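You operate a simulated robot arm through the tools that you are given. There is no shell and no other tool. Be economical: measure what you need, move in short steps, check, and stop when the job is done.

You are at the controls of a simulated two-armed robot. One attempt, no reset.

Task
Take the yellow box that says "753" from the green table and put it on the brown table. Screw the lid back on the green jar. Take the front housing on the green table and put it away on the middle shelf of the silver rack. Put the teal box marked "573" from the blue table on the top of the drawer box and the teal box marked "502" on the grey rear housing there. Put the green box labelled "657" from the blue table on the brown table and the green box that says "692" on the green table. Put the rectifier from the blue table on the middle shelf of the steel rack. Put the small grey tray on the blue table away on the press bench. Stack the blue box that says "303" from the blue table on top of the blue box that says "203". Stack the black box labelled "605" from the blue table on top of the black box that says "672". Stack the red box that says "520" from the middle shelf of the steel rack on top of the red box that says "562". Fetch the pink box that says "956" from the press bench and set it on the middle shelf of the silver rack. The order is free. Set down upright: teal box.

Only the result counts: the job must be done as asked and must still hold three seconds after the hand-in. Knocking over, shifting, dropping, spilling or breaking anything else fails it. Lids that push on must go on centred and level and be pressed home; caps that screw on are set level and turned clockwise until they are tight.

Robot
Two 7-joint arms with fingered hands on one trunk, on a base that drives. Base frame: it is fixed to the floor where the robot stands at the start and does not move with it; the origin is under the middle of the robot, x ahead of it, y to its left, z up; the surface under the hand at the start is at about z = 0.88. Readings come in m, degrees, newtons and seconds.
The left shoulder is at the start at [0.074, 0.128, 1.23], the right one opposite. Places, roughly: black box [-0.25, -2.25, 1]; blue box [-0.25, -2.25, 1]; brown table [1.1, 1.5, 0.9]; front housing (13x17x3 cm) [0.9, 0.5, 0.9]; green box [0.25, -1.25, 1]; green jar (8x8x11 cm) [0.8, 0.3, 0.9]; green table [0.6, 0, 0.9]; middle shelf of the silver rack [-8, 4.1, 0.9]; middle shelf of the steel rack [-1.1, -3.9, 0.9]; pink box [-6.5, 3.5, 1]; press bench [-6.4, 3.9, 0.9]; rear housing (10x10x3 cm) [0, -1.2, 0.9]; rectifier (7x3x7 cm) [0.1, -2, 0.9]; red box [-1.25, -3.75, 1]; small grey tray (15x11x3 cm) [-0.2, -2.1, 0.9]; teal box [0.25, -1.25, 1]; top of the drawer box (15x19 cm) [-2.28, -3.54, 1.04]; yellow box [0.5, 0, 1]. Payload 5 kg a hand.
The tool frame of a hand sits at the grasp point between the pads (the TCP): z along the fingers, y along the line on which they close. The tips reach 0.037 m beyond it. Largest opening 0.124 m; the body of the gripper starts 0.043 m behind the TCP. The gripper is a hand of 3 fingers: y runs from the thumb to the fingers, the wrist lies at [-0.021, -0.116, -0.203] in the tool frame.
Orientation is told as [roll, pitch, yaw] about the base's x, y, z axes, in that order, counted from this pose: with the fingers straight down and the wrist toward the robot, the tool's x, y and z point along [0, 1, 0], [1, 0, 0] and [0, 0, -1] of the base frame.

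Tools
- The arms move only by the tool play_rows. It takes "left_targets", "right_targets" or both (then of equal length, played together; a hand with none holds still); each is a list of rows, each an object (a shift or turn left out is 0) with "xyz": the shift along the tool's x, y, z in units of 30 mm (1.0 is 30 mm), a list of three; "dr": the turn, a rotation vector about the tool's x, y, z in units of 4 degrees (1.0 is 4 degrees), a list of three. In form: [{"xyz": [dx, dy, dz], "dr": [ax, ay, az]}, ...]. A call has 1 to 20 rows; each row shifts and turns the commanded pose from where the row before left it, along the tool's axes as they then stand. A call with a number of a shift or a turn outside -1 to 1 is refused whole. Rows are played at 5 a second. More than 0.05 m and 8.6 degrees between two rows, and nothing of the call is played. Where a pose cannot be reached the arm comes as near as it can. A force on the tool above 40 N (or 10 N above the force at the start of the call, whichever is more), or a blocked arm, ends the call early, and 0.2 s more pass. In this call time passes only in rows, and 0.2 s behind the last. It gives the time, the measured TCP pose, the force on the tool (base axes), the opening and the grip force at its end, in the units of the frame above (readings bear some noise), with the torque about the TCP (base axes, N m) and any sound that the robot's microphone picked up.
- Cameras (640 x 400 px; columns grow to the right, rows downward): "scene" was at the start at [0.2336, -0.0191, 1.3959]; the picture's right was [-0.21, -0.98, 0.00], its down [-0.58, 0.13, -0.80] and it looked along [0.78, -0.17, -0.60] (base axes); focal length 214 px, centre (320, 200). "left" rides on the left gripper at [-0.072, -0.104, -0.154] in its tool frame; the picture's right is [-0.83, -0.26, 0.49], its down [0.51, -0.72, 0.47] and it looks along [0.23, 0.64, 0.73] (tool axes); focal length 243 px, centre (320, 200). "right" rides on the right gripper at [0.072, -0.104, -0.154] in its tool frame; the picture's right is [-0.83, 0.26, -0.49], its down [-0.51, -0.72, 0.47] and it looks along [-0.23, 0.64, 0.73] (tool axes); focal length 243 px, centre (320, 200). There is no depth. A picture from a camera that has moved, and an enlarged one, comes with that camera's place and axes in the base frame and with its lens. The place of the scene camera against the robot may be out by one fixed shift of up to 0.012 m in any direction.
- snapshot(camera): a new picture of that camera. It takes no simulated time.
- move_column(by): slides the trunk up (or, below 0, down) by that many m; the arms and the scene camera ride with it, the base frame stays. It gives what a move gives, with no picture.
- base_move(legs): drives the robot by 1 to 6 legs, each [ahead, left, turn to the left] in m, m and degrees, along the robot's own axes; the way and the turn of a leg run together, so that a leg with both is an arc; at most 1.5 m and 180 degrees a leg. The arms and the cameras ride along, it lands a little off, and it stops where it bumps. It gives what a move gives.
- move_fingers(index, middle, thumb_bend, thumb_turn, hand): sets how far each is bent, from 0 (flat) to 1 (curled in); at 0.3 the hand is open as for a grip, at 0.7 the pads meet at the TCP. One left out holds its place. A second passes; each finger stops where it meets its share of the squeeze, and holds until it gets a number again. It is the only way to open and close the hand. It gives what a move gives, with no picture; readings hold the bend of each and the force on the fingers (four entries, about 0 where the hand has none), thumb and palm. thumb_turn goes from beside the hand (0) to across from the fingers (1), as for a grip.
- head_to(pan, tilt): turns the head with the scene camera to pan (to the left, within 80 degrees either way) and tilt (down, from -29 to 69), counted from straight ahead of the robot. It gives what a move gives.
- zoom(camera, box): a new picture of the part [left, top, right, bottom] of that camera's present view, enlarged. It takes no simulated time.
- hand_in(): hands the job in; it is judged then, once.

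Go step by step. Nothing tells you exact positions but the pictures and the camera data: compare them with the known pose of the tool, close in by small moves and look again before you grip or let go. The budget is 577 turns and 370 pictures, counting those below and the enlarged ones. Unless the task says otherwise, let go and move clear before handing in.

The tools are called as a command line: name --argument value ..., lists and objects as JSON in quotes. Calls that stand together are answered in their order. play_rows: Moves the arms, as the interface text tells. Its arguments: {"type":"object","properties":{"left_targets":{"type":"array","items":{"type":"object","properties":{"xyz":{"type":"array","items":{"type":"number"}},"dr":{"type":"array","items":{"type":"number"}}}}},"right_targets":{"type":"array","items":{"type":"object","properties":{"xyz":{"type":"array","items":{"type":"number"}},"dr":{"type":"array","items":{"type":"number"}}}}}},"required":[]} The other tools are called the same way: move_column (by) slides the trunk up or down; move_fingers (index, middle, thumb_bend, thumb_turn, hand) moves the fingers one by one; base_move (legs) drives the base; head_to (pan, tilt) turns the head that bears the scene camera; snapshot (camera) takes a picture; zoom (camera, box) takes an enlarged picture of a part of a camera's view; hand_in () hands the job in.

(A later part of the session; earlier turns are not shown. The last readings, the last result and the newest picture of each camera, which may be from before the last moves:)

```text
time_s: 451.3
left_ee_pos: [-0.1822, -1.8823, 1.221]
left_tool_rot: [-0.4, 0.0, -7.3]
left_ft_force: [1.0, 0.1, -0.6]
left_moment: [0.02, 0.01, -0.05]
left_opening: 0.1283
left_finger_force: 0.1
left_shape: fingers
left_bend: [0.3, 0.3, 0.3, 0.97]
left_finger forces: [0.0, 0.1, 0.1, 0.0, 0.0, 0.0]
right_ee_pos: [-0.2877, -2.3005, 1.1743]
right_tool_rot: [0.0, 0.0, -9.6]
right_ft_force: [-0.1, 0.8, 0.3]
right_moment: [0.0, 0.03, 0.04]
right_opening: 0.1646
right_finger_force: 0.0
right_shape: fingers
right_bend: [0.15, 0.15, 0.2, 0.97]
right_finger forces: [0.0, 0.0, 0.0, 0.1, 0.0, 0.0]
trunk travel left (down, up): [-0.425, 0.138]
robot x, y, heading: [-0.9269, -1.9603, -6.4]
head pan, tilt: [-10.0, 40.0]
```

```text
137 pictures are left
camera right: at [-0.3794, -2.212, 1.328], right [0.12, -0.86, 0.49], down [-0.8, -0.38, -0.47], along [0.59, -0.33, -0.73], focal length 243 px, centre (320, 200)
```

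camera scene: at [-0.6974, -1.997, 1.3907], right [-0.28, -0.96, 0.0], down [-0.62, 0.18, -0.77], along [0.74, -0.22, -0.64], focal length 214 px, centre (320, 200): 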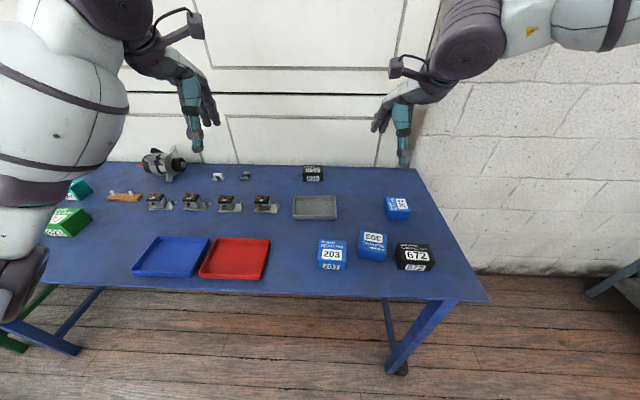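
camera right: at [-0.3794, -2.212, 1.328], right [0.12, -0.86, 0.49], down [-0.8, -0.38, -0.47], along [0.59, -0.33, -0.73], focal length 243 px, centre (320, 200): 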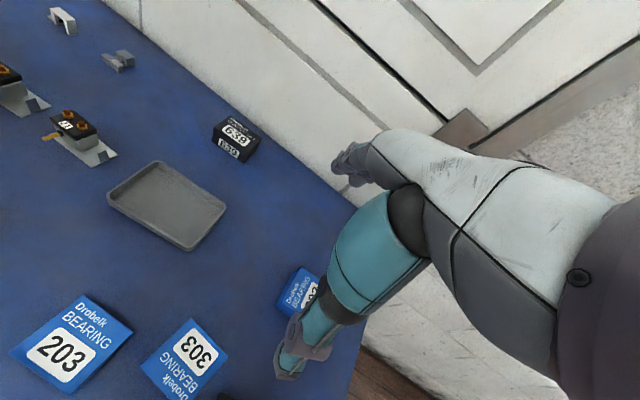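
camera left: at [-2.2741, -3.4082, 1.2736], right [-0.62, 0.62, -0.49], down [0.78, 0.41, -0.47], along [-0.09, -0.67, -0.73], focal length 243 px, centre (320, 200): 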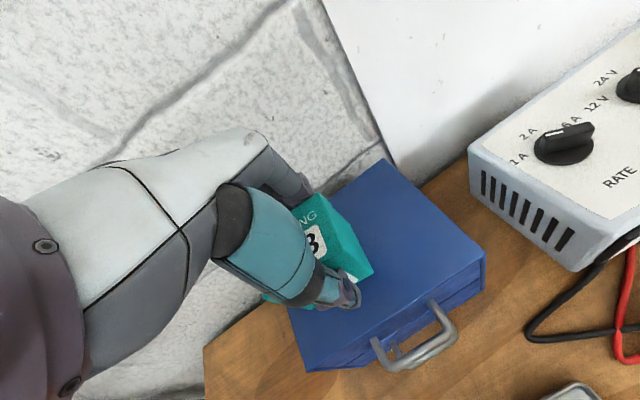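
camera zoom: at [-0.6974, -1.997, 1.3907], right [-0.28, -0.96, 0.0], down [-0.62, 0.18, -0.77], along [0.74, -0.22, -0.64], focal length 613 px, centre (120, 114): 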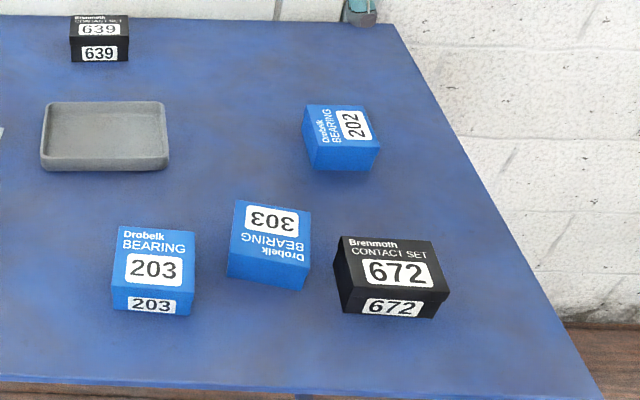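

203 and 672 are unmoved; 303 slid beside 203, and 605 seems to have fallen near the table leg. Zooming there.

head_to --pan -35 --tilt 60

snapshot --camera "scene"

```text
time_s: 452.2
left_ee_pos: [-0.1818, -1.8824, 1.2202]
left_tool_rot: [-0.3, -0.1, -7.3]
left_ft_force: [0.2, -0.7, -0.3]
left_moment: [-0.02, -0.02, 0.03]
left_opening: 0.1284
left_finger_force: 0.0
left_shape: fingers
left_bend: [0.3, 0.3, 0.3, 0.97]
left_finger forces: [0.1, 0.0, 0.1, 0.0, 0.0, 0.1]
right_ee_pos: [-0.2868, -2.3007, 1.1734]
right_tool_rot: [0.0, 0.0, -9.7]
right_ft_force: [-0.6, 0.2, -0.8]
right_moment: [0.03, -0.01, 0.03]
right_opening: 0.1648
right_finger_force: 0.1
right_shape: fingers
right_bend: [0.15, 0.15, 0.2, 0.97]
right_finger forces: [0.0, 0.0, 0.1, 0.0, 0.0, 0.0]
trunk travel left (down, up): [-0.425, 0.138]
robot x, y, heading: [-0.9297, -1.9579, -6.3]
head pan, tilt: [-35.0, 60.0]
```

```text
136 pictures are left
camera scene: at [-0.729, -2.0171, 1.364], right [-0.66, -0.75, 0.0], down [-0.65, 0.57, -0.5], along [0.38, -0.33, -0.87], focal length 214 px, centre (320, 200)
```

scene: 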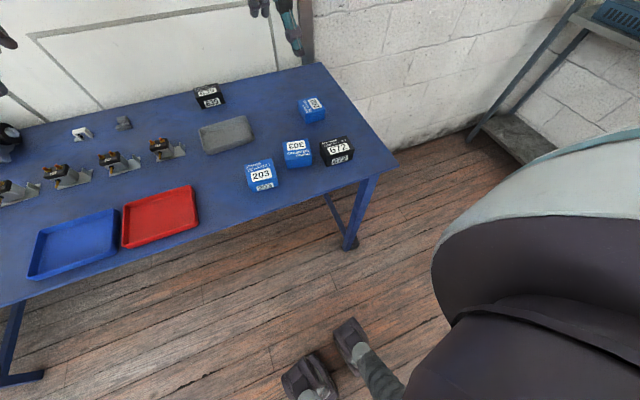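

zoom --camera "scene" --box '[300, 180, 420, 280]'

```text
4.00 times, centred on (360, 230) of scene
camera zoom: at [-0.729, -2.0171, 1.364], right [-0.66, -0.75, 0.0], down [-0.65, 0.57, -0.5], along [0.38, -0.33, -0.87], focal length 858 px, centre (160, 80)
```

zoom: 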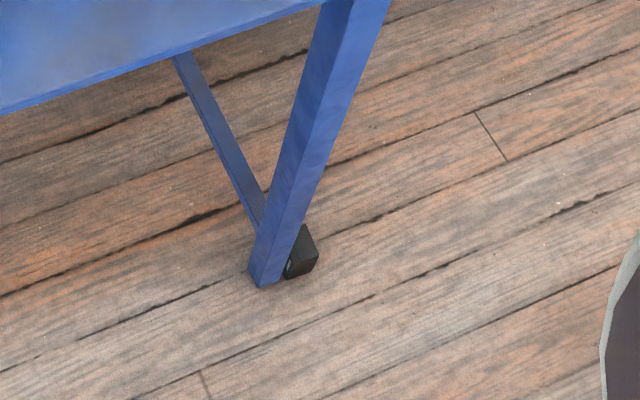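

605 lies on the floor beside the table leg at about (−0.54, −2.48). First restacking 303, which is at about (−0.38, −2.24), yaw ≈ −29°.

move_fingers --hand "right" --index 0.3 --middle 0.3 --thumb_bend 0.3

play_rows --right_targets '[{"xyz": [0.36, -0.9, 0]}, {"xyz": [0.36, -0.9, 0]}, {"xyz": [0.36, -0.9, 0]}, {"xyz": [0.36, -0.85, 0]}, {"dr": [0, 0, 0.97]}, {"dr": [0, 0, 0.97]}, {"dr": [0, 0, 0.97]}, {"dr": [0, 0, 0.97]}, {"dr": [0, 0, 0.97]}, {"xyz": [0, 0, 1]}, {"xyz": [0, 0, 1]}, {"xyz": [0, 0, 1]}]'

snapshot --camera "right"

```text
time_s: 453.2
left_ee_pos: [-0.1812, -1.8814, 1.2218]
left_tool_rot: [-0.4, 0.0, -7.3]
left_ft_force: [-0.1, 0.2, 0.2]
left_moment: [0.05, -0.03, 0.0]
left_opening: 0.128
left_finger_force: 0.4
left_shape: fingers
left_bend: [0.3, 0.3, 0.3, 0.97]
left_finger forces: [0.0, 0.0, 0.0, 0.1, 0.0, 0.0]
right_ee_pos: [-0.2874, -2.2992, 1.1739]
right_tool_rot: [0.0, -0.1, -9.6]
right_ft_force: [-0.2, 0.9, -0.5]
right_moment: [0.05, -0.02, 0.02]
right_opening: 0.1293
right_finger_force: 0.0
right_shape: fingers
right_bend: [0.3, 0.3, 0.3, 0.97]
right_finger forces: [0.0, 0.0, 0.0, 0.0, 0.0, 0.0]
trunk travel left (down, up): [-0.425, 0.138]
robot x, y, heading: [-0.9244, -1.9566, -6.5]
head pan, tilt: [-35.0, 60.0]
```

```text
time_s: 455.8
left_ee_pos: [-0.1811, -1.881, 1.2207]
left_tool_rot: [-0.2, 0.1, -7.3]
left_ft_force: [0.3, 0.7, 0.6]
left_moment: [0.0, 0.03, 0.02]
left_opening: 0.1282
left_finger_force: 0.1
left_shape: fingers
left_bend: [0.3, 0.3, 0.3, 0.97]
left_finger forces: [0.0, 0.1, 0.0, 0.0, 0.0, 0.0]
right_ee_pos: [-0.384, -2.238, 1.0815]
right_tool_rot: [0.0, 0.2, -29.1]
right_ft_force: [-0.2, 0.5, 0.3]
right_moment: [-0.01, 0.01, -0.01]
right_opening: 0.1291
right_finger_force: 0.0
right_shape: fingers
right_bend: [0.3, 0.3, 0.3, 0.97]
right_finger forces: [0.0, 0.0, 0.1, 0.0, 0.0, 0.0]
trunk travel left (down, up): [-0.425, 0.138]
robot x, y, heading: [-0.9283, -1.9548, -6.4]
head pan, tilt: [-35.0, 60.0]
```

```text
134 pictures are left
camera right: at [-0.441, -2.1263, 1.2359], right [-0.17, -0.85, 0.49], down [-0.88, -0.09, -0.47], along [0.45, -0.51, -0.73], focal length 243 px, centre (320, 200)
```

right: 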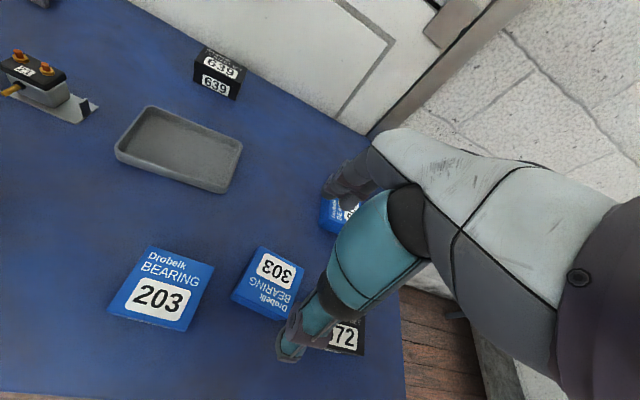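

play_rows --right_targets '[{"xyz": [0, 0.12, 1]}, {"xyz": [0, 0, 1]}, {"xyz": [0, 0, 1]}, {"xyz": [0, 0, 1]}, {"xyz": [0, 0, 0.9]}]'

move_fingers --hand "right" --index 0.75 --middle 0.75 --thumb_bend 0.75

play_rows --right_targets '[{"xyz": [0, 0, -1]}, {"xyz": [0, 0, -1]}, {"xyz": [0, 0, -1]}, {"xyz": [0, 0, -1]}]'

snapshot --camera "right"

```text
time_s: 457.0
left_ee_pos: [-0.1815, -1.8819, 1.2208]
left_tool_rot: [-0.3, 0.1, -7.3]
left_ft_force: [-0.1, 0.7, -0.2]
left_moment: [-0.02, -0.02, -0.01]
left_opening: 0.1284
left_finger_force: 0.0
left_shape: fingers
left_bend: [0.3, 0.3, 0.3, 0.97]
left_finger forces: [0.0, 0.0, 0.0, 0.0, 0.0, 0.0]
right_ee_pos: [-0.38, -2.2404, 0.9341]
right_tool_rot: [0.1, 0.0, -29.1]
right_ft_force: [0.6, -0.2, 0.1]
right_moment: [0.02, 0.02, -0.01]
right_opening: 0.1294
right_finger_force: 0.1
right_shape: fingers
right_bend: [0.3, 0.3, 0.3, 0.97]
right_finger forces: [0.0, 0.1, 0.1, 0.0, 0.0, 0.0]
trunk travel left (down, up): [-0.425, 0.138]
robot x, y, heading: [-0.9256, -1.957, -6.3]
head pan, tilt: [-35.0, 60.0]
```

```text
time_s: 458.0
left_ee_pos: [-0.1832, -1.8817, 1.2208]
left_tool_rot: [-0.3, 0.1, -7.4]
left_ft_force: [1.4, 0.8, 0.3]
left_moment: [0.02, -0.03, -0.01]
left_opening: 0.1285
left_finger_force: 0.1
left_shape: fingers
left_bend: [0.3, 0.3, 0.3, 0.97]
left_finger forces: [0.0, 0.0, 0.0, 0.1, 0.0, 0.0]
right_ee_pos: [-0.3811, -2.2405, 0.9362]
right_tool_rot: [0.0, 0.1, -29.0]
right_ft_force: [0.6, 0.5, 1.0]
right_moment: [-0.04, -0.04, 0.01]
right_opening: 0.0703
right_finger_force: 24.6
right_shape: fingers
right_bend: [0.53, 0.55, 0.5, 0.96]
right_finger forces: [12.7, 12.2, 0.0, 0.1, 25.0, 0.1]
trunk travel left (down, up): [-0.425, 0.138]
robot x, y, heading: [-0.9248, -1.9573, -6.4]
head pan, tilt: [-35.0, 60.0]
```

```text
time_s: 459.0
left_ee_pos: [-0.184, -1.8798, 1.2238]
left_tool_rot: [-0.3, 0.0, -7.2]
left_ft_force: [-0.2, -0.5, 0.8]
left_moment: [0.0, -0.02, -0.03]
left_opening: 0.1287
left_finger_force: 0.1
left_shape: fingers
left_bend: [0.3, 0.3, 0.3, 0.97]
left_finger forces: [0.0, 0.0, 0.0, 0.0, 0.0, 0.0]
right_ee_pos: [-0.3829, -2.2417, 1.0576]
right_tool_rot: [0.1, -0.1, -28.9]
right_ft_force: [0.1, 0.5, -0.8]
right_moment: [0.01, -0.02, -0.02]
right_opening: 0.0704
right_finger_force: 24.4
right_shape: fingers
right_bend: [0.53, 0.55, 0.5, 0.96]
right_finger forces: [12.5, 12.0, 0.0, 0.1, 24.7, 0.0]
trunk travel left (down, up): [-0.425, 0.138]
robot x, y, heading: [-0.931, -1.956, -6.2]
head pan, tilt: [-35.0, 60.0]
```

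```text
133 pictures are left
camera right: at [-0.4406, -2.1284, 1.212], right [-0.17, -0.85, 0.49], down [-0.88, -0.09, -0.47], along [0.45, -0.51, -0.73], focal length 243 px, centre (320, 200)
```

right: 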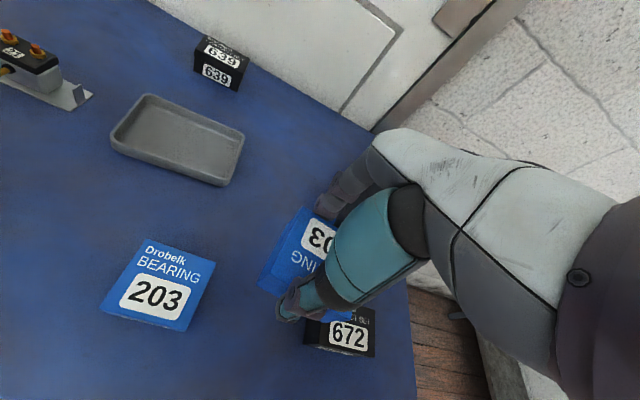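

play_rows --right_targets '[{"xyz": [0.858, -0.445, 0]}, {"xyz": [0.858, -0.445, 0]}, {"xyz": [0.858, -0.445, 0]}, {"xyz": [0.858, -0.445, 0]}, {"dr": [0, 0, -1]}, {"dr": [0, 0, -1]}, {"xyz": [0, 0, 1]}, {"xyz": [0, 0, 0.8]}]'

snapshot --camera "right"

head_to --pan -15 --tilt 45

zoom --camera "scene" --box '[240, 140, 420, 260]'

```text
time_s: 460.8
left_ee_pos: [-0.1807, -1.8809, 1.2204]
left_tool_rot: [-0.2, 0.1, -7.3]
left_ft_force: [0.7, 0.4, -0.6]
left_moment: [0.0, 0.03, 0.03]
left_opening: 0.1285
left_finger_force: 0.1
left_shape: fingers
left_bend: [0.3, 0.3, 0.3, 0.97]
left_finger forces: [0.0, 0.0, 0.1, 0.1, 0.1, 0.1]
right_ee_pos: [-0.3782, -2.124, 1.0012]
right_tool_rot: [0.0, 0.2, -21.0]
right_ft_force: [-0.6, -0.4, -0.9]
right_moment: [0.01, 0.0, -0.01]
right_opening: 0.0702
right_finger_force: 24.3
right_shape: fingers
right_bend: [0.53, 0.55, 0.5, 0.96]
right_finger forces: [12.5, 11.7, 0.1, 0.1, 24.1, 0.0]
trunk travel left (down, up): [-0.425, 0.138]
robot x, y, heading: [-0.9265, -1.9547, -6.4]
head pan, tilt: [-35.0, 60.0]
```

```text
132 pictures are left
camera right: at [-0.4512, -2.0205, 1.1562], right [-0.05, -0.87, 0.49], down [-0.86, -0.21, -0.47], along [0.51, -0.45, -0.73], focal length 243 px, centre (320, 200)
```

right: 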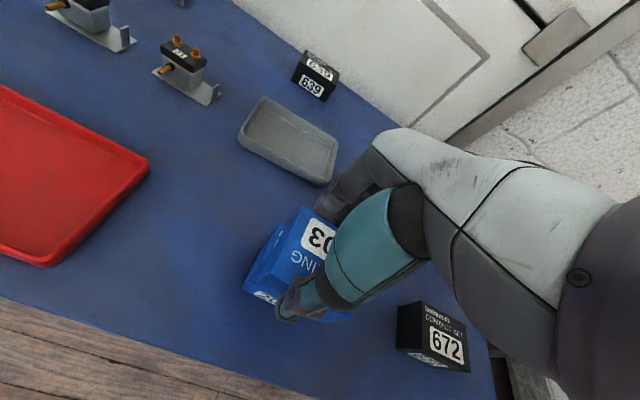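

```text
time_s: 461.6
left_ee_pos: [-0.1819, -1.8822, 1.221]
left_tool_rot: [-0.3, 0.0, -7.4]
left_ft_force: [-0.1, 0.1, 0.5]
left_moment: [0.01, 0.0, 0.01]
left_opening: 0.1285
left_finger_force: 0.2
left_shape: fingers
left_bend: [0.3, 0.3, 0.3, 0.97]
left_finger forces: [0.1, 0.1, 0.0, 0.0, 0.1, 0.0]
right_ee_pos: [-0.3802, -2.124, 1.0022]
right_tool_rot: [0.0, 0.0, -21.0]
right_ft_force: [-0.5, -0.2, -0.4]
right_moment: [-0.03, -0.04, 0.01]
right_opening: 0.0701
right_finger_force: 24.6
right_shape: fingers
right_bend: [0.53, 0.55, 0.5, 0.96]
right_finger forces: [12.5, 11.8, 0.1, 0.0, 24.3, 0.0]
trunk travel left (down, up): [-0.425, 0.138]
robot x, y, heading: [-0.9284, -1.9525, -6.6]
head pan, tilt: [-15.0, 45.0]
```

```text
3.33 times, centred on (330, 200) of scene
camera zoom: at [-0.7036, -2.0026, 1.3834], right [-0.37, -0.93, 0.0], down [-0.66, 0.26, -0.71], along [0.66, -0.26, -0.71], focal length 715 px, centre (287, 200)
```

zoom: 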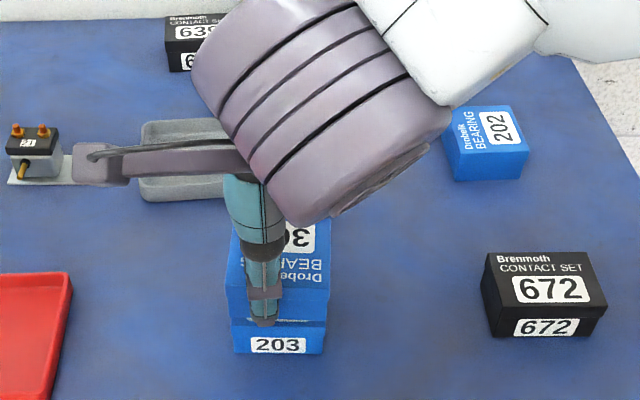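

Aligned well. Lowering to contact and releasing.

play_rows --right_targets '[{"xyz": [0, 0, 0.5]}, {"xyz": [0, 0, 0.2]}, {"xyz": [0, 0, 0.12]}]'

play_rows --right_targets '[{"xyz": [0, 0, 0.08]}]'

```text
time_s: 462.4
left_ee_pos: [-0.182, -1.881, 1.2216]
left_tool_rot: [-0.3, 0.0, -7.3]
left_ft_force: [0.2, 0.3, -0.5]
left_moment: [0.02, -0.01, -0.02]
left_opening: 0.1281
left_finger_force: 0.0
left_shape: fingers
left_bend: [0.3, 0.3, 0.3, 0.97]
left_finger forces: [0.0, 0.0, 0.0, 0.1, 0.1, 0.0]
right_ee_pos: [-0.3797, -2.1261, 0.9771]
right_tool_rot: [0.0, 0.0, -21.1]
right_ft_force: [0.1, -0.3, -1.4]
right_moment: [0.04, 0.02, -0.01]
right_opening: 0.0701
right_finger_force: 24.2
right_shape: fingers
right_bend: [0.53, 0.55, 0.5, 0.96]
right_finger forces: [12.5, 11.7, 0.0, 0.0, 24.2, 0.0]
trunk travel left (down, up): [-0.425, 0.138]
robot x, y, heading: [-0.9254, -1.9565, -6.3]
head pan, tilt: [-15.0, 45.0]
```

```text
time_s: 462.8
left_ee_pos: [-0.1832, -1.8806, 1.2219]
left_tool_rot: [-0.3, -0.1, -7.3]
left_ft_force: [0.2, -0.2, -0.9]
left_moment: [-0.01, -0.01, -0.02]
left_opening: 0.1283
left_finger_force: 0.0
left_shape: fingers
left_bend: [0.3, 0.3, 0.3, 0.97]
left_finger forces: [0.1, 0.0, 0.1, 0.0, 0.0, 0.1]
right_ee_pos: [-0.3804, -2.1257, 0.9766]
right_tool_rot: [0.0, -0.1, -21.0]
right_ft_force: [0.3, -0.4, 5.1]
right_moment: [-0.01, -0.06, -0.02]
right_opening: 0.0702
right_finger_force: 24.9
right_shape: fingers
right_bend: [0.53, 0.55, 0.5, 0.96]
right_finger forces: [12.9, 12.4, 0.0, 0.0, 24.7, 0.1]
trunk travel left (down, up): [-0.425, 0.138]
robot x, y, heading: [-0.9251, -1.957, -6.3]
head pan, tilt: [-15.0, 45.0]
```

move_fingers --hand "right" --index 0.3 --middle 0.3 --thumb_bend 0.3

play_rows --right_targets '[{"xyz": [0, 0, -1]}, {"xyz": [0, 0, -1]}, {"xyz": [0, 0, -1]}, {"xyz": [0, 0, -1]}, {"xyz": [0, 0, -1]}, {"xyz": [0, 0, -1]}]'

zoom --camera "scene" --box '[240, 140, 420, 260]'

```text
time_s: 463.8
left_ee_pos: [-0.1826, -1.881, 1.2211]
left_tool_rot: [-0.4, 0.1, -7.4]
left_ft_force: [0.4, -0.9, -0.5]
left_moment: [-0.01, 0.03, 0.0]
left_opening: 0.1283
left_finger_force: 0.1
left_shape: fingers
left_bend: [0.3, 0.3, 0.3, 0.97]
left_finger forces: [0.1, 0.0, 0.0, 0.1, 0.1, 0.0]
right_ee_pos: [-0.3796, -2.1259, 0.9748]
right_tool_rot: [0.0, 0.1, -20.9]
right_ft_force: [1.5, 0.6, -0.4]
right_moment: [0.01, 0.0, 0.03]
right_opening: 0.1281
right_finger_force: 0.0
right_shape: fingers
right_bend: [0.3, 0.3, 0.3, 0.97]
right_finger forces: [0.0, 0.0, 0.0, 0.1, 0.0, 0.1]
trunk travel left (down, up): [-0.425, 0.138]
robot x, y, heading: [-0.9288, -1.9539, -6.7]
head pan, tilt: [-15.0, 45.0]
```

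```text
time_s: 465.2
left_ee_pos: [-0.1835, -1.8813, 1.2229]
left_tool_rot: [-0.4, 0.0, -7.3]
left_ft_force: [-0.3, 0.4, 0.1]
left_moment: [-0.03, -0.04, -0.02]
left_opening: 0.1284
left_finger_force: 0.0
left_shape: fingers
left_bend: [0.3, 0.3, 0.3, 0.97]
left_finger forces: [0.0, 0.1, 0.0, 0.0, 0.0, 0.0]
right_ee_pos: [-0.3786, -2.1245, 1.1564]
right_tool_rot: [0.0, -0.1, -20.8]
right_ft_force: [-0.1, -1.3, -0.2]
right_moment: [-0.01, -0.01, -0.01]
right_opening: 0.1285
right_finger_force: 0.0
right_shape: fingers
right_bend: [0.3, 0.3, 0.3, 0.97]
right_finger forces: [0.0, 0.0, 0.0, 0.1, 0.1, 0.0]
trunk travel left (down, up): [-0.425, 0.138]
robot x, y, heading: [-0.9282, -1.9565, -6.4]
head pan, tilt: [-15.0, 45.0]
```

```text
3.33 times, centred on (330, 200) of scene
camera zoom: at [-0.7048, -2.0023, 1.3837], right [-0.36, -0.93, 0.0], down [-0.66, 0.26, -0.71], along [0.66, -0.26, -0.71], focal length 715 px, centre (287, 200)
```

zoom: 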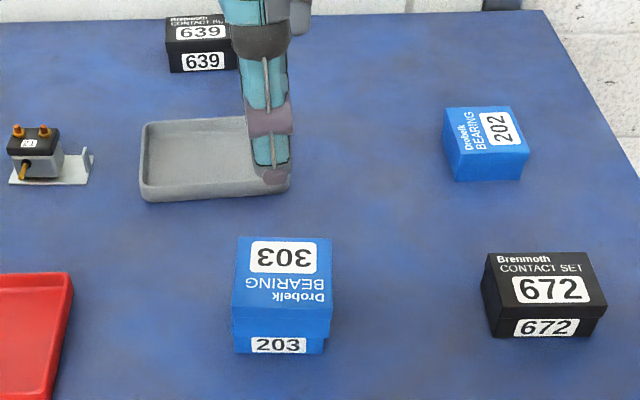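

303 is restacked. Now fetching 605 from the floor: positioning in front of the leg and looking.

play_rows --left_targets '[{"xyz": [0, -1, 0]}, {"xyz": [0, -1, 0]}, {"xyz": [0, -1, 0]}, {"xyz": [0, -1, 0]}, {"xyz": [0, -1, 0]}, {"xyz": [0, -1, 0]}, {"xyz": [0, -1, 0]}]'

base_move --legs '[[0, -0.47, 0], [-0.26, 0, 0], [0, 0, 16]]'

head_to --pan -12 --tilt 55

snapshot --camera "scene"

```text
time_s: 466.8
left_ee_pos: [-0.3896, -1.8535, 1.2213]
left_tool_rot: [-0.3, 0.1, -7.2]
left_ft_force: [0.7, 0.2, 0.4]
left_moment: [0.01, -0.03, -0.02]
left_opening: 0.1285
left_finger_force: 0.1
left_shape: fingers
left_bend: [0.3, 0.3, 0.3, 0.97]
left_finger forces: [0.0, 0.0, 0.0, 0.0, 0.0, 0.0]
right_ee_pos: [-0.3792, -2.1247, 1.1558]
right_tool_rot: [0.0, -0.1, -21.0]
right_ft_force: [-0.3, 0.7, 0.1]
right_moment: [-0.02, -0.01, -0.03]
right_opening: 0.1287
right_finger_force: 0.2
right_shape: fingers
right_bend: [0.3, 0.3, 0.3, 0.97]
right_finger forces: [0.0, 0.0, 0.0, 0.0, 0.1, 0.1]
trunk travel left (down, up): [-0.425, 0.138]
robot x, y, heading: [-0.9248, -1.9577, -6.4]
head pan, tilt: [-15.0, 45.0]
```

```text
time_s: 473.9
left_ee_pos: [-0.7505, -2.1528, 1.2211]
left_tool_rot: [-0.3, 0.1, 8.8]
left_ft_force: [0.6, -0.2, 0.5]
left_moment: [0.02, -0.01, 0.0]
left_opening: 0.1283
left_finger_force: 0.1
left_shape: fingers
left_bend: [0.3, 0.3, 0.3, 0.97]
left_finger forces: [0.0, 0.1, 0.1, 0.1, 0.0, 0.0]
right_ee_pos: [-0.6641, -2.4124, 1.154]
right_tool_rot: [0.0, 0.0, -5.0]
right_ft_force: [-0.8, -1.2, 0.6]
right_moment: [0.01, 0.01, 0.02]
right_opening: 0.1283
right_finger_force: 0.1
right_shape: fingers
right_bend: [0.3, 0.3, 0.3, 0.97]
right_finger forces: [0.0, 0.0, 0.0, 0.0, 0.0, 0.0]
trunk travel left (down, up): [-0.425, 0.138]
robot x, y, heading: [-1.2394, -2.4, 9.5]
head pan, tilt: [-15.0, 45.0]
```

```text
time_s: 474.6
left_ee_pos: [-0.7489, -2.1529, 1.2213]
left_tool_rot: [-0.3, 0.1, 8.7]
left_ft_force: [0.8, -1.5, -0.2]
left_moment: [0.04, 0.03, -0.01]
left_opening: 0.1282
left_finger_force: 0.0
left_shape: fingers
left_bend: [0.3, 0.3, 0.3, 0.97]
left_finger forces: [0.0, 0.0, 0.0, 0.1, 0.0, 0.0]
right_ee_pos: [-0.6651, -2.4102, 1.1545]
right_tool_rot: [0.0, -0.1, -4.8]
right_ft_force: [0.1, -0.1, 0.7]
right_moment: [0.01, -0.02, 0.01]
right_opening: 0.1284
right_finger_force: 0.0
right_shape: fingers
right_bend: [0.3, 0.3, 0.3, 0.97]
right_finger forces: [0.0, 0.0, 0.0, 0.1, 0.1, 0.0]
trunk travel left (down, up): [-0.425, 0.138]
robot x, y, heading: [-1.2384, -2.4003, 9.9]
head pan, tilt: [-12.0, 55.0]
```

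```text
129 pictures are left
camera scene: at [-1.0201, -2.3813, 1.37], right [-0.04, -1.0, 0.0], down [-0.82, 0.03, -0.57], along [0.57, -0.02, -0.82], focal length 214 px, centre (320, 200)
```

scene: 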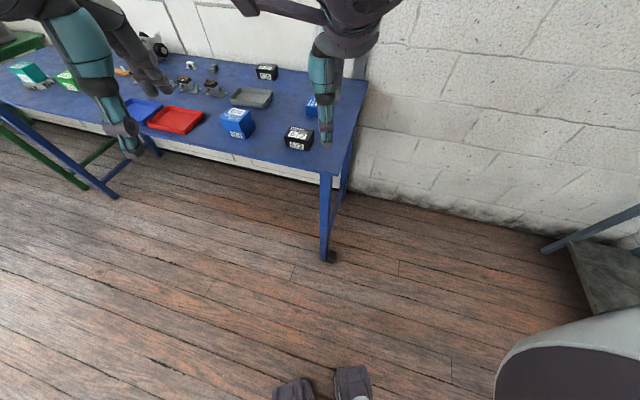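

zoom --camera "scene" --box '[295, 215, 375, 280]'

```text
6.15 times, centred on (335, 248) of scene
camera zoom: at [-1.0201, -2.3813, 1.37], right [-0.04, -1.0, 0.0], down [-0.82, 0.03, -0.57], along [0.57, -0.02, -0.82], focal length 1320 px, centre (228, -92)
```

zoom: 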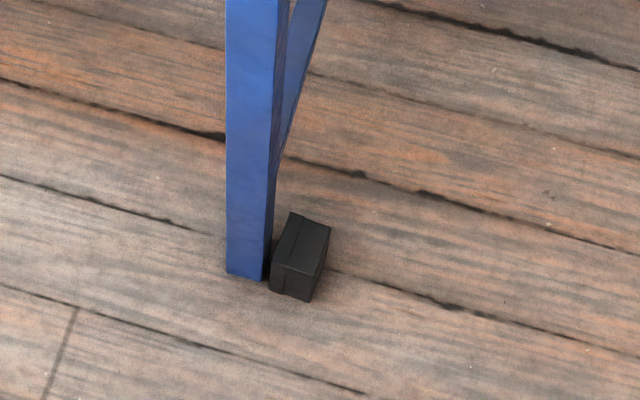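

605 stands on end at about (−0.538, −2.472), close to the leg. I'll retract, lower the trunk, and reach down for it.

play_rows --right_targets '[{"xyz": [0, -1, 0]}, {"xyz": [0, -1, 0]}, {"xyz": [0, -1, 0]}, {"xyz": [0, 0, 0], "dr": [0, 0, 1]}, {"dr": [0, 0, 1]}, {"dr": [0, 0, 1]}, {"dr": [0, 0, 0.8]}]'

move_column --by -0.42

snapshot --camera "scene"

```text
time_s: 476.2
left_ee_pos: [-0.7486, -2.1517, 1.2197]
left_tool_rot: [-0.4, 0.1, 8.8]
left_ft_force: [-0.1, 0.0, 0.0]
left_moment: [0.01, -0.02, 0.0]
left_opening: 0.1286
left_finger_force: 0.0
left_shape: fingers
left_bend: [0.3, 0.3, 0.3, 0.97]
left_finger forces: [0.0, 0.1, 0.0, 0.0, 0.0, 0.0]
right_ee_pos: [-0.7431, -2.3968, 1.1604]
right_tool_rot: [0.0, 0.0, -20.1]
right_ft_force: [0.8, 0.4, -0.1]
right_moment: [-0.03, 0.03, -0.03]
right_opening: 0.1284
right_finger_force: 0.1
right_shape: fingers
right_bend: [0.3, 0.3, 0.3, 0.97]
right_finger forces: [0.0, 0.0, 0.0, 0.1, 0.1, 0.0]
right hand out of reach, approached as far as the arm can: row 3
trunk travel left (down, up): [-0.425, 0.138]
robot x, y, heading: [-1.2412, -2.4023, 9.7]
head pan, tilt: [-12.0, 55.0]
```

```text
refused: -0.42 is not a number from -0.4 to 0.4
```

```text
127 pictures are left
camera scene: at [-1.0193, -2.3814, 1.3698], right [-0.04, -1.0, 0.0], down [-0.82, 0.03, -0.57], along [0.57, -0.02, -0.82], focal length 214 px, centre (320, 200)
```

scene: 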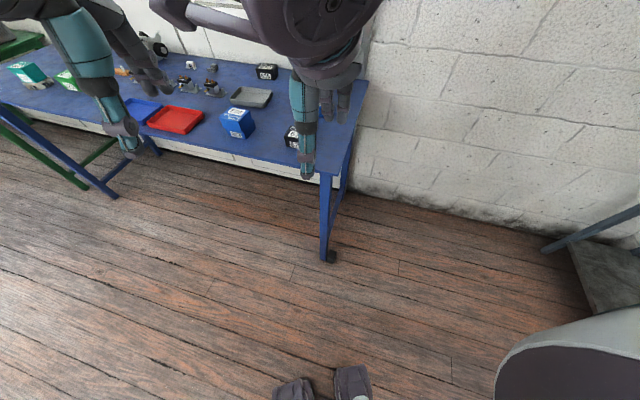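

move_column --by -0.4

snapshot --camera "scene"

```text
time_s: 480.1
left_ee_pos: [-0.6966, -2.1431, 0.7361]
left_tool_rot: [-0.4, 10.6, 8.8]
left_ft_force: [0.3, 0.0, 0.9]
left_moment: [-0.04, -0.01, -0.01]
left_opening: 0.1282
left_finger_force: 0.0
left_shape: fingers
left_bend: [0.3, 0.3, 0.3, 0.97]
left_finger forces: [0.0, 0.1, 0.0, 0.0, 0.0, 0.0]
right_ee_pos: [-0.6961, -2.3876, 0.672]
right_tool_rot: [-6.2, 10.5, -20.7]
right_ft_force: [-0.5, -0.8, 0.2]
right_moment: [0.0, 0.0, 0.03]
right_opening: 0.1284
right_finger_force: 0.2
right_shape: fingers
right_bend: [0.3, 0.3, 0.3, 0.97]
right_finger forces: [0.0, 0.1, 0.0, 0.0, 0.1, 0.0]
trunk travel left (down, up): [-0.025, 0.538]
robot x, y, heading: [-1.2443, -2.4007, 9.5]
head pan, tilt: [-12.0, 55.0]
```

```text
126 pictures are left
camera scene: at [-0.897, -2.3604, 0.94], right [-0.04, -1.0, 0.0], down [-0.82, 0.03, -0.57], along [0.57, -0.02, -0.82], focal length 214 px, centre (320, 200)
```

scene: 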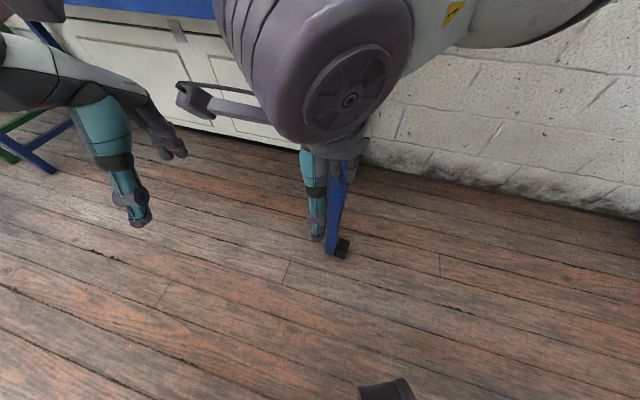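

play_rows --right_targets '[{"dr": [-0.88, 0.52, 0]}, {"dr": [-0.88, 0.52, 0]}, {"dr": [-0.88, 0.52, 0]}, {"xyz": [0, 0, 1]}, {"xyz": [0, 0, 1]}, {"xyz": [0, 0, 1]}, {"xyz": [0, 0, 1]}, {"xyz": [0, 0, 1]}, {"xyz": [0, 0, 1]}, {"xyz": [0, 0, 1]}, {"xyz": [0, 0, 1]}, {"xyz": [0, 0, 1]}, {"xyz": [0, 0, 1]}, {"xyz": [0, 0, 1]}, {"xyz": [0, 0, 1]}]'

snapshot --camera "right"

```text
time_s: 483.2
left_ee_pos: [-0.6958, -2.1433, 0.7368]
left_tool_rot: [-0.3, 10.7, 8.8]
left_ft_force: [-0.3, -0.1, 0.4]
left_moment: [-0.01, 0.02, 0.02]
left_opening: 0.1284
left_finger_force: 0.0
left_shape: fingers
left_bend: [0.3, 0.3, 0.3, 0.97]
left_finger forces: [0.0, 0.0, 0.0, 0.2, 0.1, 0.0]
right_ee_pos: [-0.6556, -2.3691, 0.3203]
right_tool_rot: [0.2, 0.1, -20.0]
right_ft_force: [0.9, 0.0, 0.1]
right_moment: [0.02, 0.0, 0.01]
right_opening: 0.1285
right_finger_force: 0.0
right_shape: fingers
right_bend: [0.3, 0.3, 0.3, 0.97]
right_finger forces: [0.1, 0.0, 0.1, 0.1, 0.1, 0.1]
right hand out of reach, approached as far as the arm can: row 1, 2, 3, 4, 15
trunk travel left (down, up): [-0.025, 0.538]
robot x, y, heading: [-1.2391, -2.3965, 9.7]
head pan, tilt: [-12.0, 55.0]
```

```text
125 pictures are left
camera right: at [-0.731, -2.2664, 0.4754], right [-0.04, -0.87, 0.49], down [-0.85, -0.23, -0.47], along [0.52, -0.44, -0.73], focal length 243 px, centre (320, 200)
```

right: 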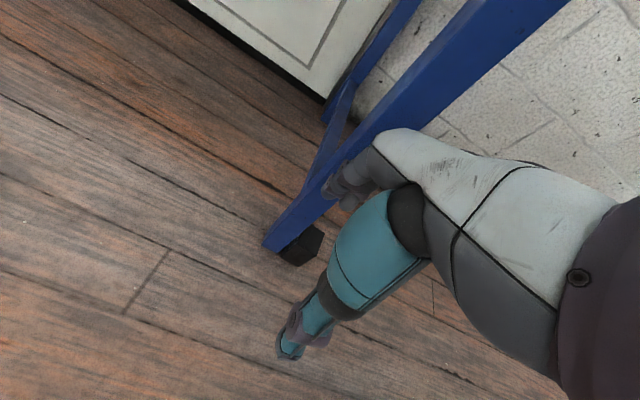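

play_rows --right_targets '[{"xyz": [-0.81, 0.3, 0]}, {"xyz": [-0.81, 0.3, 0]}, {"xyz": [-0.81, 0.3, 0]}, {"xyz": [-0.81, 0.3, 0]}, {"xyz": [-0.81, 0.3, 0]}, {"xyz": [0, 0, 1]}, {"xyz": [0, 0, 1]}, {"xyz": [0, 0, 1]}]'

snapshot --camera "right"

```text
time_s: 485.1
left_ee_pos: [-0.6968, -2.1443, 0.7356]
left_tool_rot: [-0.5, 10.6, 8.8]
left_ft_force: [0.1, 0.1, -0.1]
left_moment: [-0.03, 0.01, -0.02]
left_opening: 0.1285
left_finger_force: 0.1
left_shape: fingers
left_bend: [0.3, 0.3, 0.3, 0.97]
left_finger forces: [0.0, 0.0, 0.0, 0.0, 0.1, 0.0]
right_ee_pos: [-0.6568, -2.497, 0.2336]
right_tool_rot: [0.1, 0.0, -20.1]
right_ft_force: [0.1, 0.1, -0.1]
right_moment: [0.04, 0.0, -0.01]
right_opening: 0.1287
right_finger_force: 0.1
right_shape: fingers
right_bend: [0.3, 0.3, 0.3, 0.97]
right_finger forces: [0.0, 0.1, 0.0, 0.1, 0.0, 0.0]
trunk travel left (down, up): [-0.025, 0.538]
robot x, y, heading: [-1.2427, -2.4017, 9.6]
head pan, tilt: [-12.0, 55.0]
```

```text
124 pictures are left
camera right: at [-0.7302, -2.3945, 0.3877], right [-0.04, -0.87, 0.49], down [-0.85, -0.23, -0.47], along [0.52, -0.44, -0.73], focal length 243 px, centre (320, 200)
```

right: 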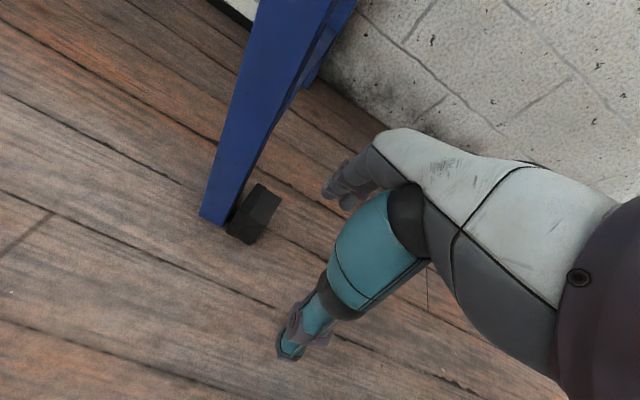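

zoom --camera "right" --box '[200, 160, 320, 260]'

```text
4.00 times, centred on (260, 210) of right
camera zoom: at [-0.7302, -2.3945, 0.3877], right [-0.04, -0.87, 0.49], down [-0.85, -0.23, -0.47], along [0.52, -0.44, -0.73], focal length 970 px, centre (560, 160)
```

zoom: 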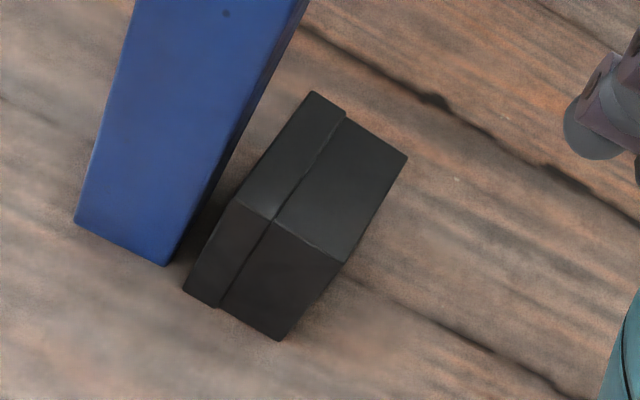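

Box centre ≈ (−0.547, −2.478). Moving above it and checking.

play_rows --right_targets '[{"xyz": [0.365, 0.81, 0]}, {"xyz": [0.365, 0.81, 0]}, {"xyz": [0.365, 0.81, 0]}, {"xyz": [0.365, 0.81, 0]}]'

snapshot --camera "right"

snapshot --camera "scene"

```text
time_s: 486.1
left_ee_pos: [-0.6968, -2.1429, 0.7359]
left_tool_rot: [-0.3, 10.6, 8.9]
left_ft_force: [-0.4, 0.0, -1.0]
left_moment: [0.03, -0.01, 0.01]
left_opening: 0.1285
left_finger_force: 0.1
left_shape: fingers
left_bend: [0.3, 0.3, 0.3, 0.97]
left_finger forces: [0.0, 0.0, 0.1, 0.0, 0.0, 0.0]
right_ee_pos: [-0.5506, -2.4902, 0.233]
right_tool_rot: [0.1, 0.0, -20.1]
right_ft_force: [-0.5, -0.1, 0.6]
right_moment: [0.01, -0.01, 0.02]
right_opening: 0.1287
right_finger_force: 0.0
right_shape: fingers
right_bend: [0.3, 0.3, 0.3, 0.97]
right_finger forces: [0.0, 0.0, 0.1, 0.0, 0.1, 0.1]
trunk travel left (down, up): [-0.025, 0.538]
robot x, y, heading: [-1.2419, -2.4018, 9.8]
head pan, tilt: [-12.0, 55.0]
```

```text
122 pictures are left
camera right: at [-0.6258, -2.388, 0.3877], right [-0.04, -0.87, 0.49], down [-0.85, -0.23, -0.47], along [0.52, -0.44, -0.73], focal length 243 px, centre (320, 200)
```

right: 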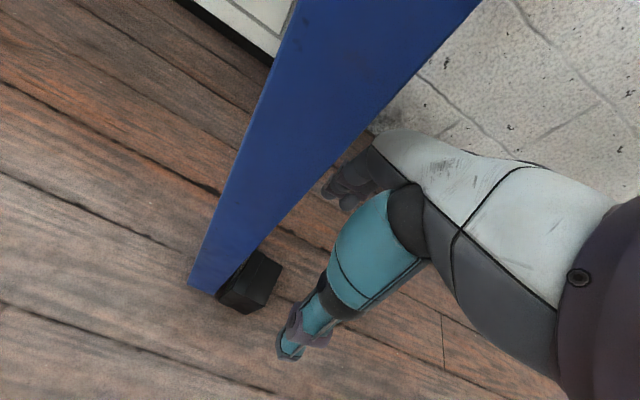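

```text
121 pictures are left
camera scene: at [-0.8968, -2.3604, 0.9399], right [-0.04, -1.0, 0.0], down [-0.82, 0.03, -0.57], along [0.57, -0.02, -0.82], focal length 214 px, centre (320, 200)
```

scene: 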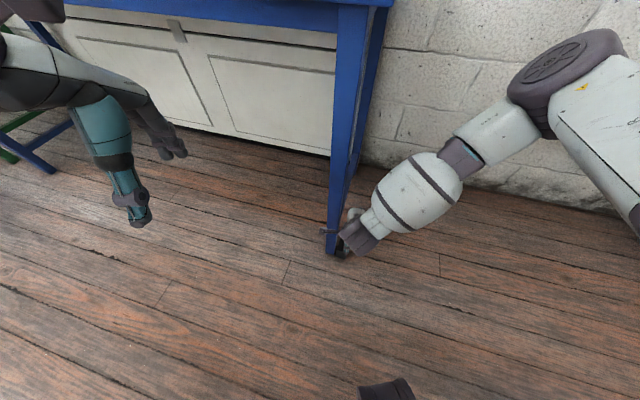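

play_rows --right_targets '[{"xyz": [0, 0, 1]}, {"xyz": [0, 0, 1]}, {"xyz": [0, 0, 1]}, {"xyz": [0, 0, 1]}, {"xyz": [0, 0, 1]}]'

snapshot --camera "right"

```text
time_s: 487.2
left_ee_pos: [-0.695, -2.1438, 0.7343]
left_tool_rot: [-0.4, 10.6, 8.7]
left_ft_force: [-0.3, -0.3, -0.7]
left_moment: [0.01, 0.0, -0.03]
left_opening: 0.1284
left_finger_force: 0.1
left_shape: fingers
left_bend: [0.3, 0.3, 0.3, 0.97]
left_finger forces: [0.1, 0.0, 0.1, 0.0, 0.0, 0.1]
right_ee_pos: [-0.5499, -2.4932, 0.1128]
right_tool_rot: [0.1, 0.0, -20.1]
right_ft_force: [-0.5, 1.2, 0.0]
right_moment: [0.01, -0.04, 0.01]
right_opening: 0.1287
right_finger_force: 0.0
right_shape: fingers
right_bend: [0.3, 0.3, 0.3, 0.97]
right_finger forces: [0.1, 0.0, 0.0, 0.0, 0.0, 0.1]
right hand out of reach, approached as far as the arm can: row 5
trunk travel left (down, up): [-0.025, 0.538]
robot x, y, heading: [-1.2388, -2.4018, 9.6]
head pan, tilt: [-12.0, 55.0]
```

```text
120 pictures are left
camera right: at [-0.6243, -2.3887, 0.2673], right [-0.04, -0.87, 0.49], down [-0.85, -0.23, -0.47], along [0.52, -0.44, -0.73], focal length 243 px, centre (320, 200)
```

right: 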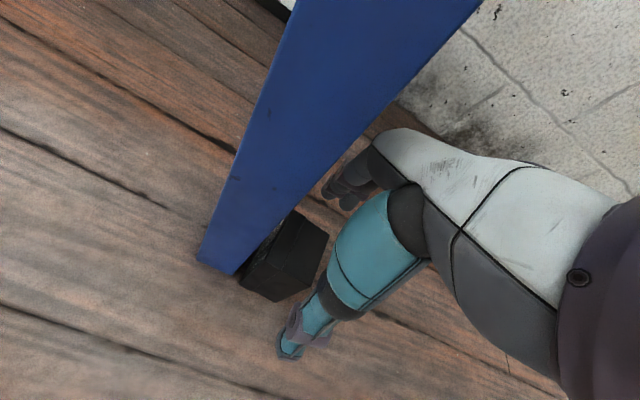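

move_column --by -0.024

play_rows --right_targets '[{"xyz": [0, 0, 0.7]}]'

```text
time_s: 487.9
left_ee_pos: [-0.6939, -2.1432, 0.7129]
left_tool_rot: [-0.4, 10.8, 8.7]
left_ft_force: [-0.6, 0.1, -0.6]
left_moment: [-0.01, 0.01, 0.0]
left_opening: 0.1285
left_finger_force: 0.0
left_shape: fingers
left_bend: [0.3, 0.3, 0.3, 0.97]
left_finger forces: [0.0, 0.0, 0.0, 0.0, 0.0, 0.0]
right_ee_pos: [-0.5509, -2.4897, 0.091]
right_tool_rot: [-0.1, 0.1, -20.3]
right_ft_force: [0.1, -0.8, 0.4]
right_moment: [0.02, 0.0, -0.01]
right_opening: 0.1288
right_finger_force: 0.1
right_shape: fingers
right_bend: [0.3, 0.3, 0.3, 0.97]
right_finger forces: [0.1, 0.0, 0.1, 0.0, 0.1, 0.0]
trunk travel left (down, up): [-0.001, 0.562]
robot x, y, heading: [-1.2394, -2.3992, 9.5]
head pan, tilt: [-12.0, 55.0]
```

```text
time_s: 488.4
left_ee_pos: [-0.693, -2.1429, 0.7123]
left_tool_rot: [-0.3, 10.8, 8.8]
left_ft_force: [-0.3, 0.4, 1.2]
left_moment: [0.0, 0.0, -0.01]
left_opening: 0.1288
left_finger_force: 0.0
left_shape: fingers
left_bend: [0.3, 0.3, 0.3, 0.97]
left_finger forces: [0.1, 0.0, 0.1, 0.0, 0.1, 0.0]
right_ee_pos: [-0.5469, -2.4953, 0.0785]
right_tool_rot: [-0.4, 0.6, -20.5]
right_ft_force: [-0.2, 0.7, -0.4]
right_moment: [-0.01, 0.02, 0.02]
right_opening: 0.1286
right_finger_force: 0.0
right_shape: fingers
right_bend: [0.3, 0.3, 0.3, 0.97]
right_finger forces: [0.1, 0.0, 0.1, 0.0, 0.0, 0.0]
right hand out of reach, approached as far as the arm can: row 1
trunk travel left (down, up): [-0.001, 0.562]
robot x, y, heading: [-1.2385, -2.3998, 9.5]
head pan, tilt: [-12.0, 55.0]
```

Tips are 4 cm below the box top; that's enough. Closing.

move_fingers --hand "right" --index 0.78 --middle 0.7 --thumb_bend 0.78

snapshot --camera "right"

```text
time_s: 489.4
left_ee_pos: [-0.6941, -2.1433, 0.711]
left_tool_rot: [-0.4, 10.9, 8.8]
left_ft_force: [0.2, -0.2, 0.2]
left_moment: [0.01, 0.01, 0.01]
left_opening: 0.1282
left_finger_force: 0.0
left_shape: fingers
left_bend: [0.3, 0.3, 0.3, 0.97]
left_finger forces: [0.0, 0.0, 0.0, 0.0, 0.1, 0.0]
right_ee_pos: [-0.5483, -2.4955, 0.0797]
right_tool_rot: [-0.3, 0.6, -20.5]
right_ft_force: [0.7, 0.0, -1.0]
right_moment: [-0.01, -0.03, -0.02]
right_opening: 0.0576
right_finger_force: 23.2
right_shape: fingers
right_bend: [0.46, 0.7, 0.63, 0.97]
right_finger forces: [22.8, 0.0, 0.0, 0.1, 22.8, 0.0]
trunk travel left (down, up): [-0.001, 0.562]
robot x, y, heading: [-1.2376, -2.4041, 9.7]
head pan, tilt: [-12.0, 55.0]
```

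```text
119 pictures are left
camera right: at [-0.6194, -2.3912, 0.2336], right [-0.04, -0.87, 0.49], down [-0.86, -0.22, -0.46], along [0.51, -0.44, -0.74], focal length 243 px, centre (320, 200)
```

right: 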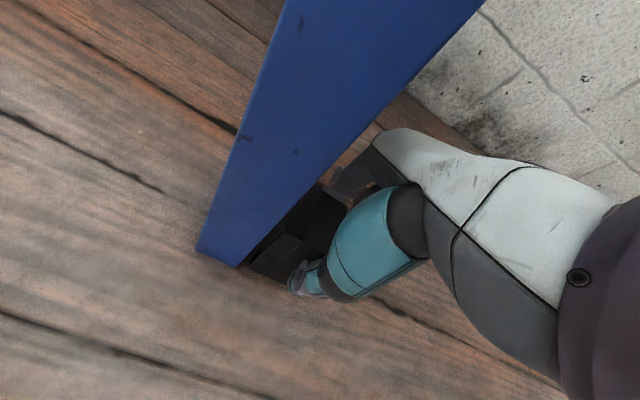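

play_rows --right_targets '[{"xyz": [-0.2, 0, -0.6]}, {"xyz": [-0.3, 0, -0.8]}, {"xyz": [-0.5, -0.3, -0.8]}, {"xyz": [-0.5, -0.5, -0.8]}, {"xyz": [-0.5, -0.8, -0.8]}, {"xyz": [-0.3, -0.8, -0.8]}]'

snapshot --camera "right"

snapshot --camera "scene"

```text
time_s: 490.8
left_ee_pos: [-0.6939, -2.1424, 0.7133]
left_tool_rot: [-0.4, 10.9, 8.9]
left_ft_force: [0.3, 0.2, -0.3]
left_moment: [0.0, 0.03, -0.01]
left_opening: 0.1285
left_finger_force: 0.0
left_shape: fingers
left_bend: [0.3, 0.3, 0.3, 0.97]
left_finger forces: [0.0, 0.1, 0.0, 0.0, 0.0, 0.0]
right_ee_pos: [-0.6374, -2.5363, 0.2174]
right_tool_rot: [-0.1, 0.2, -20.3]
right_ft_force: [0.6, 0.1, -0.7]
right_moment: [0.02, 0.03, 0.01]
right_opening: 0.0576
right_finger_force: 22.7
right_shape: fingers
right_bend: [0.45, 0.7, 0.63, 0.97]
right_finger forces: [22.7, 0.1, 0.0, 0.1, 22.7, 0.0]
trunk travel left (down, up): [-0.001, 0.562]
robot x, y, heading: [-1.2361, -2.3987, 9.8]
head pan, tilt: [-12.0, 55.0]
```

```text
118 pictures are left
camera right: at [-0.7118, -2.4332, 0.3722], right [-0.04, -0.87, 0.49], down [-0.85, -0.23, -0.47], along [0.52, -0.44, -0.73], focal length 243 px, centre (320, 200)
```

right: 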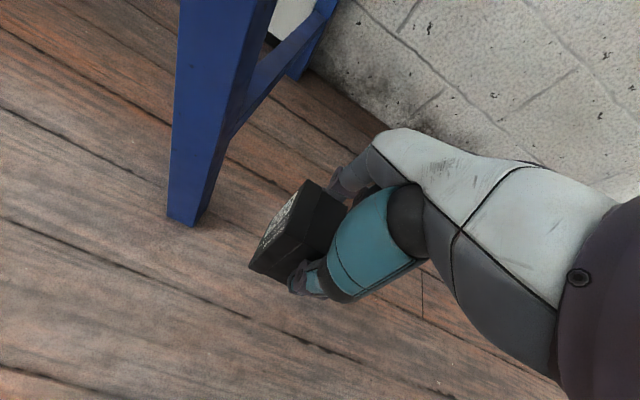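

```text
117 pictures are left
camera scene: at [-0.8946, -2.3599, 0.9256], right [-0.04, -1.0, 0.0], down [-0.82, 0.03, -0.57], along [0.57, -0.02, -0.82], focal length 214 px, centre (320, 200)
```

scene: 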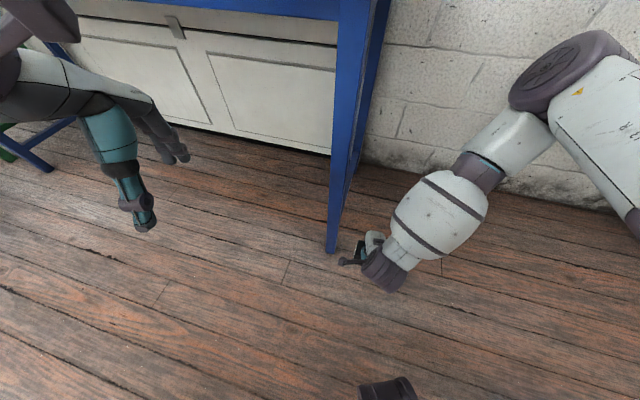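

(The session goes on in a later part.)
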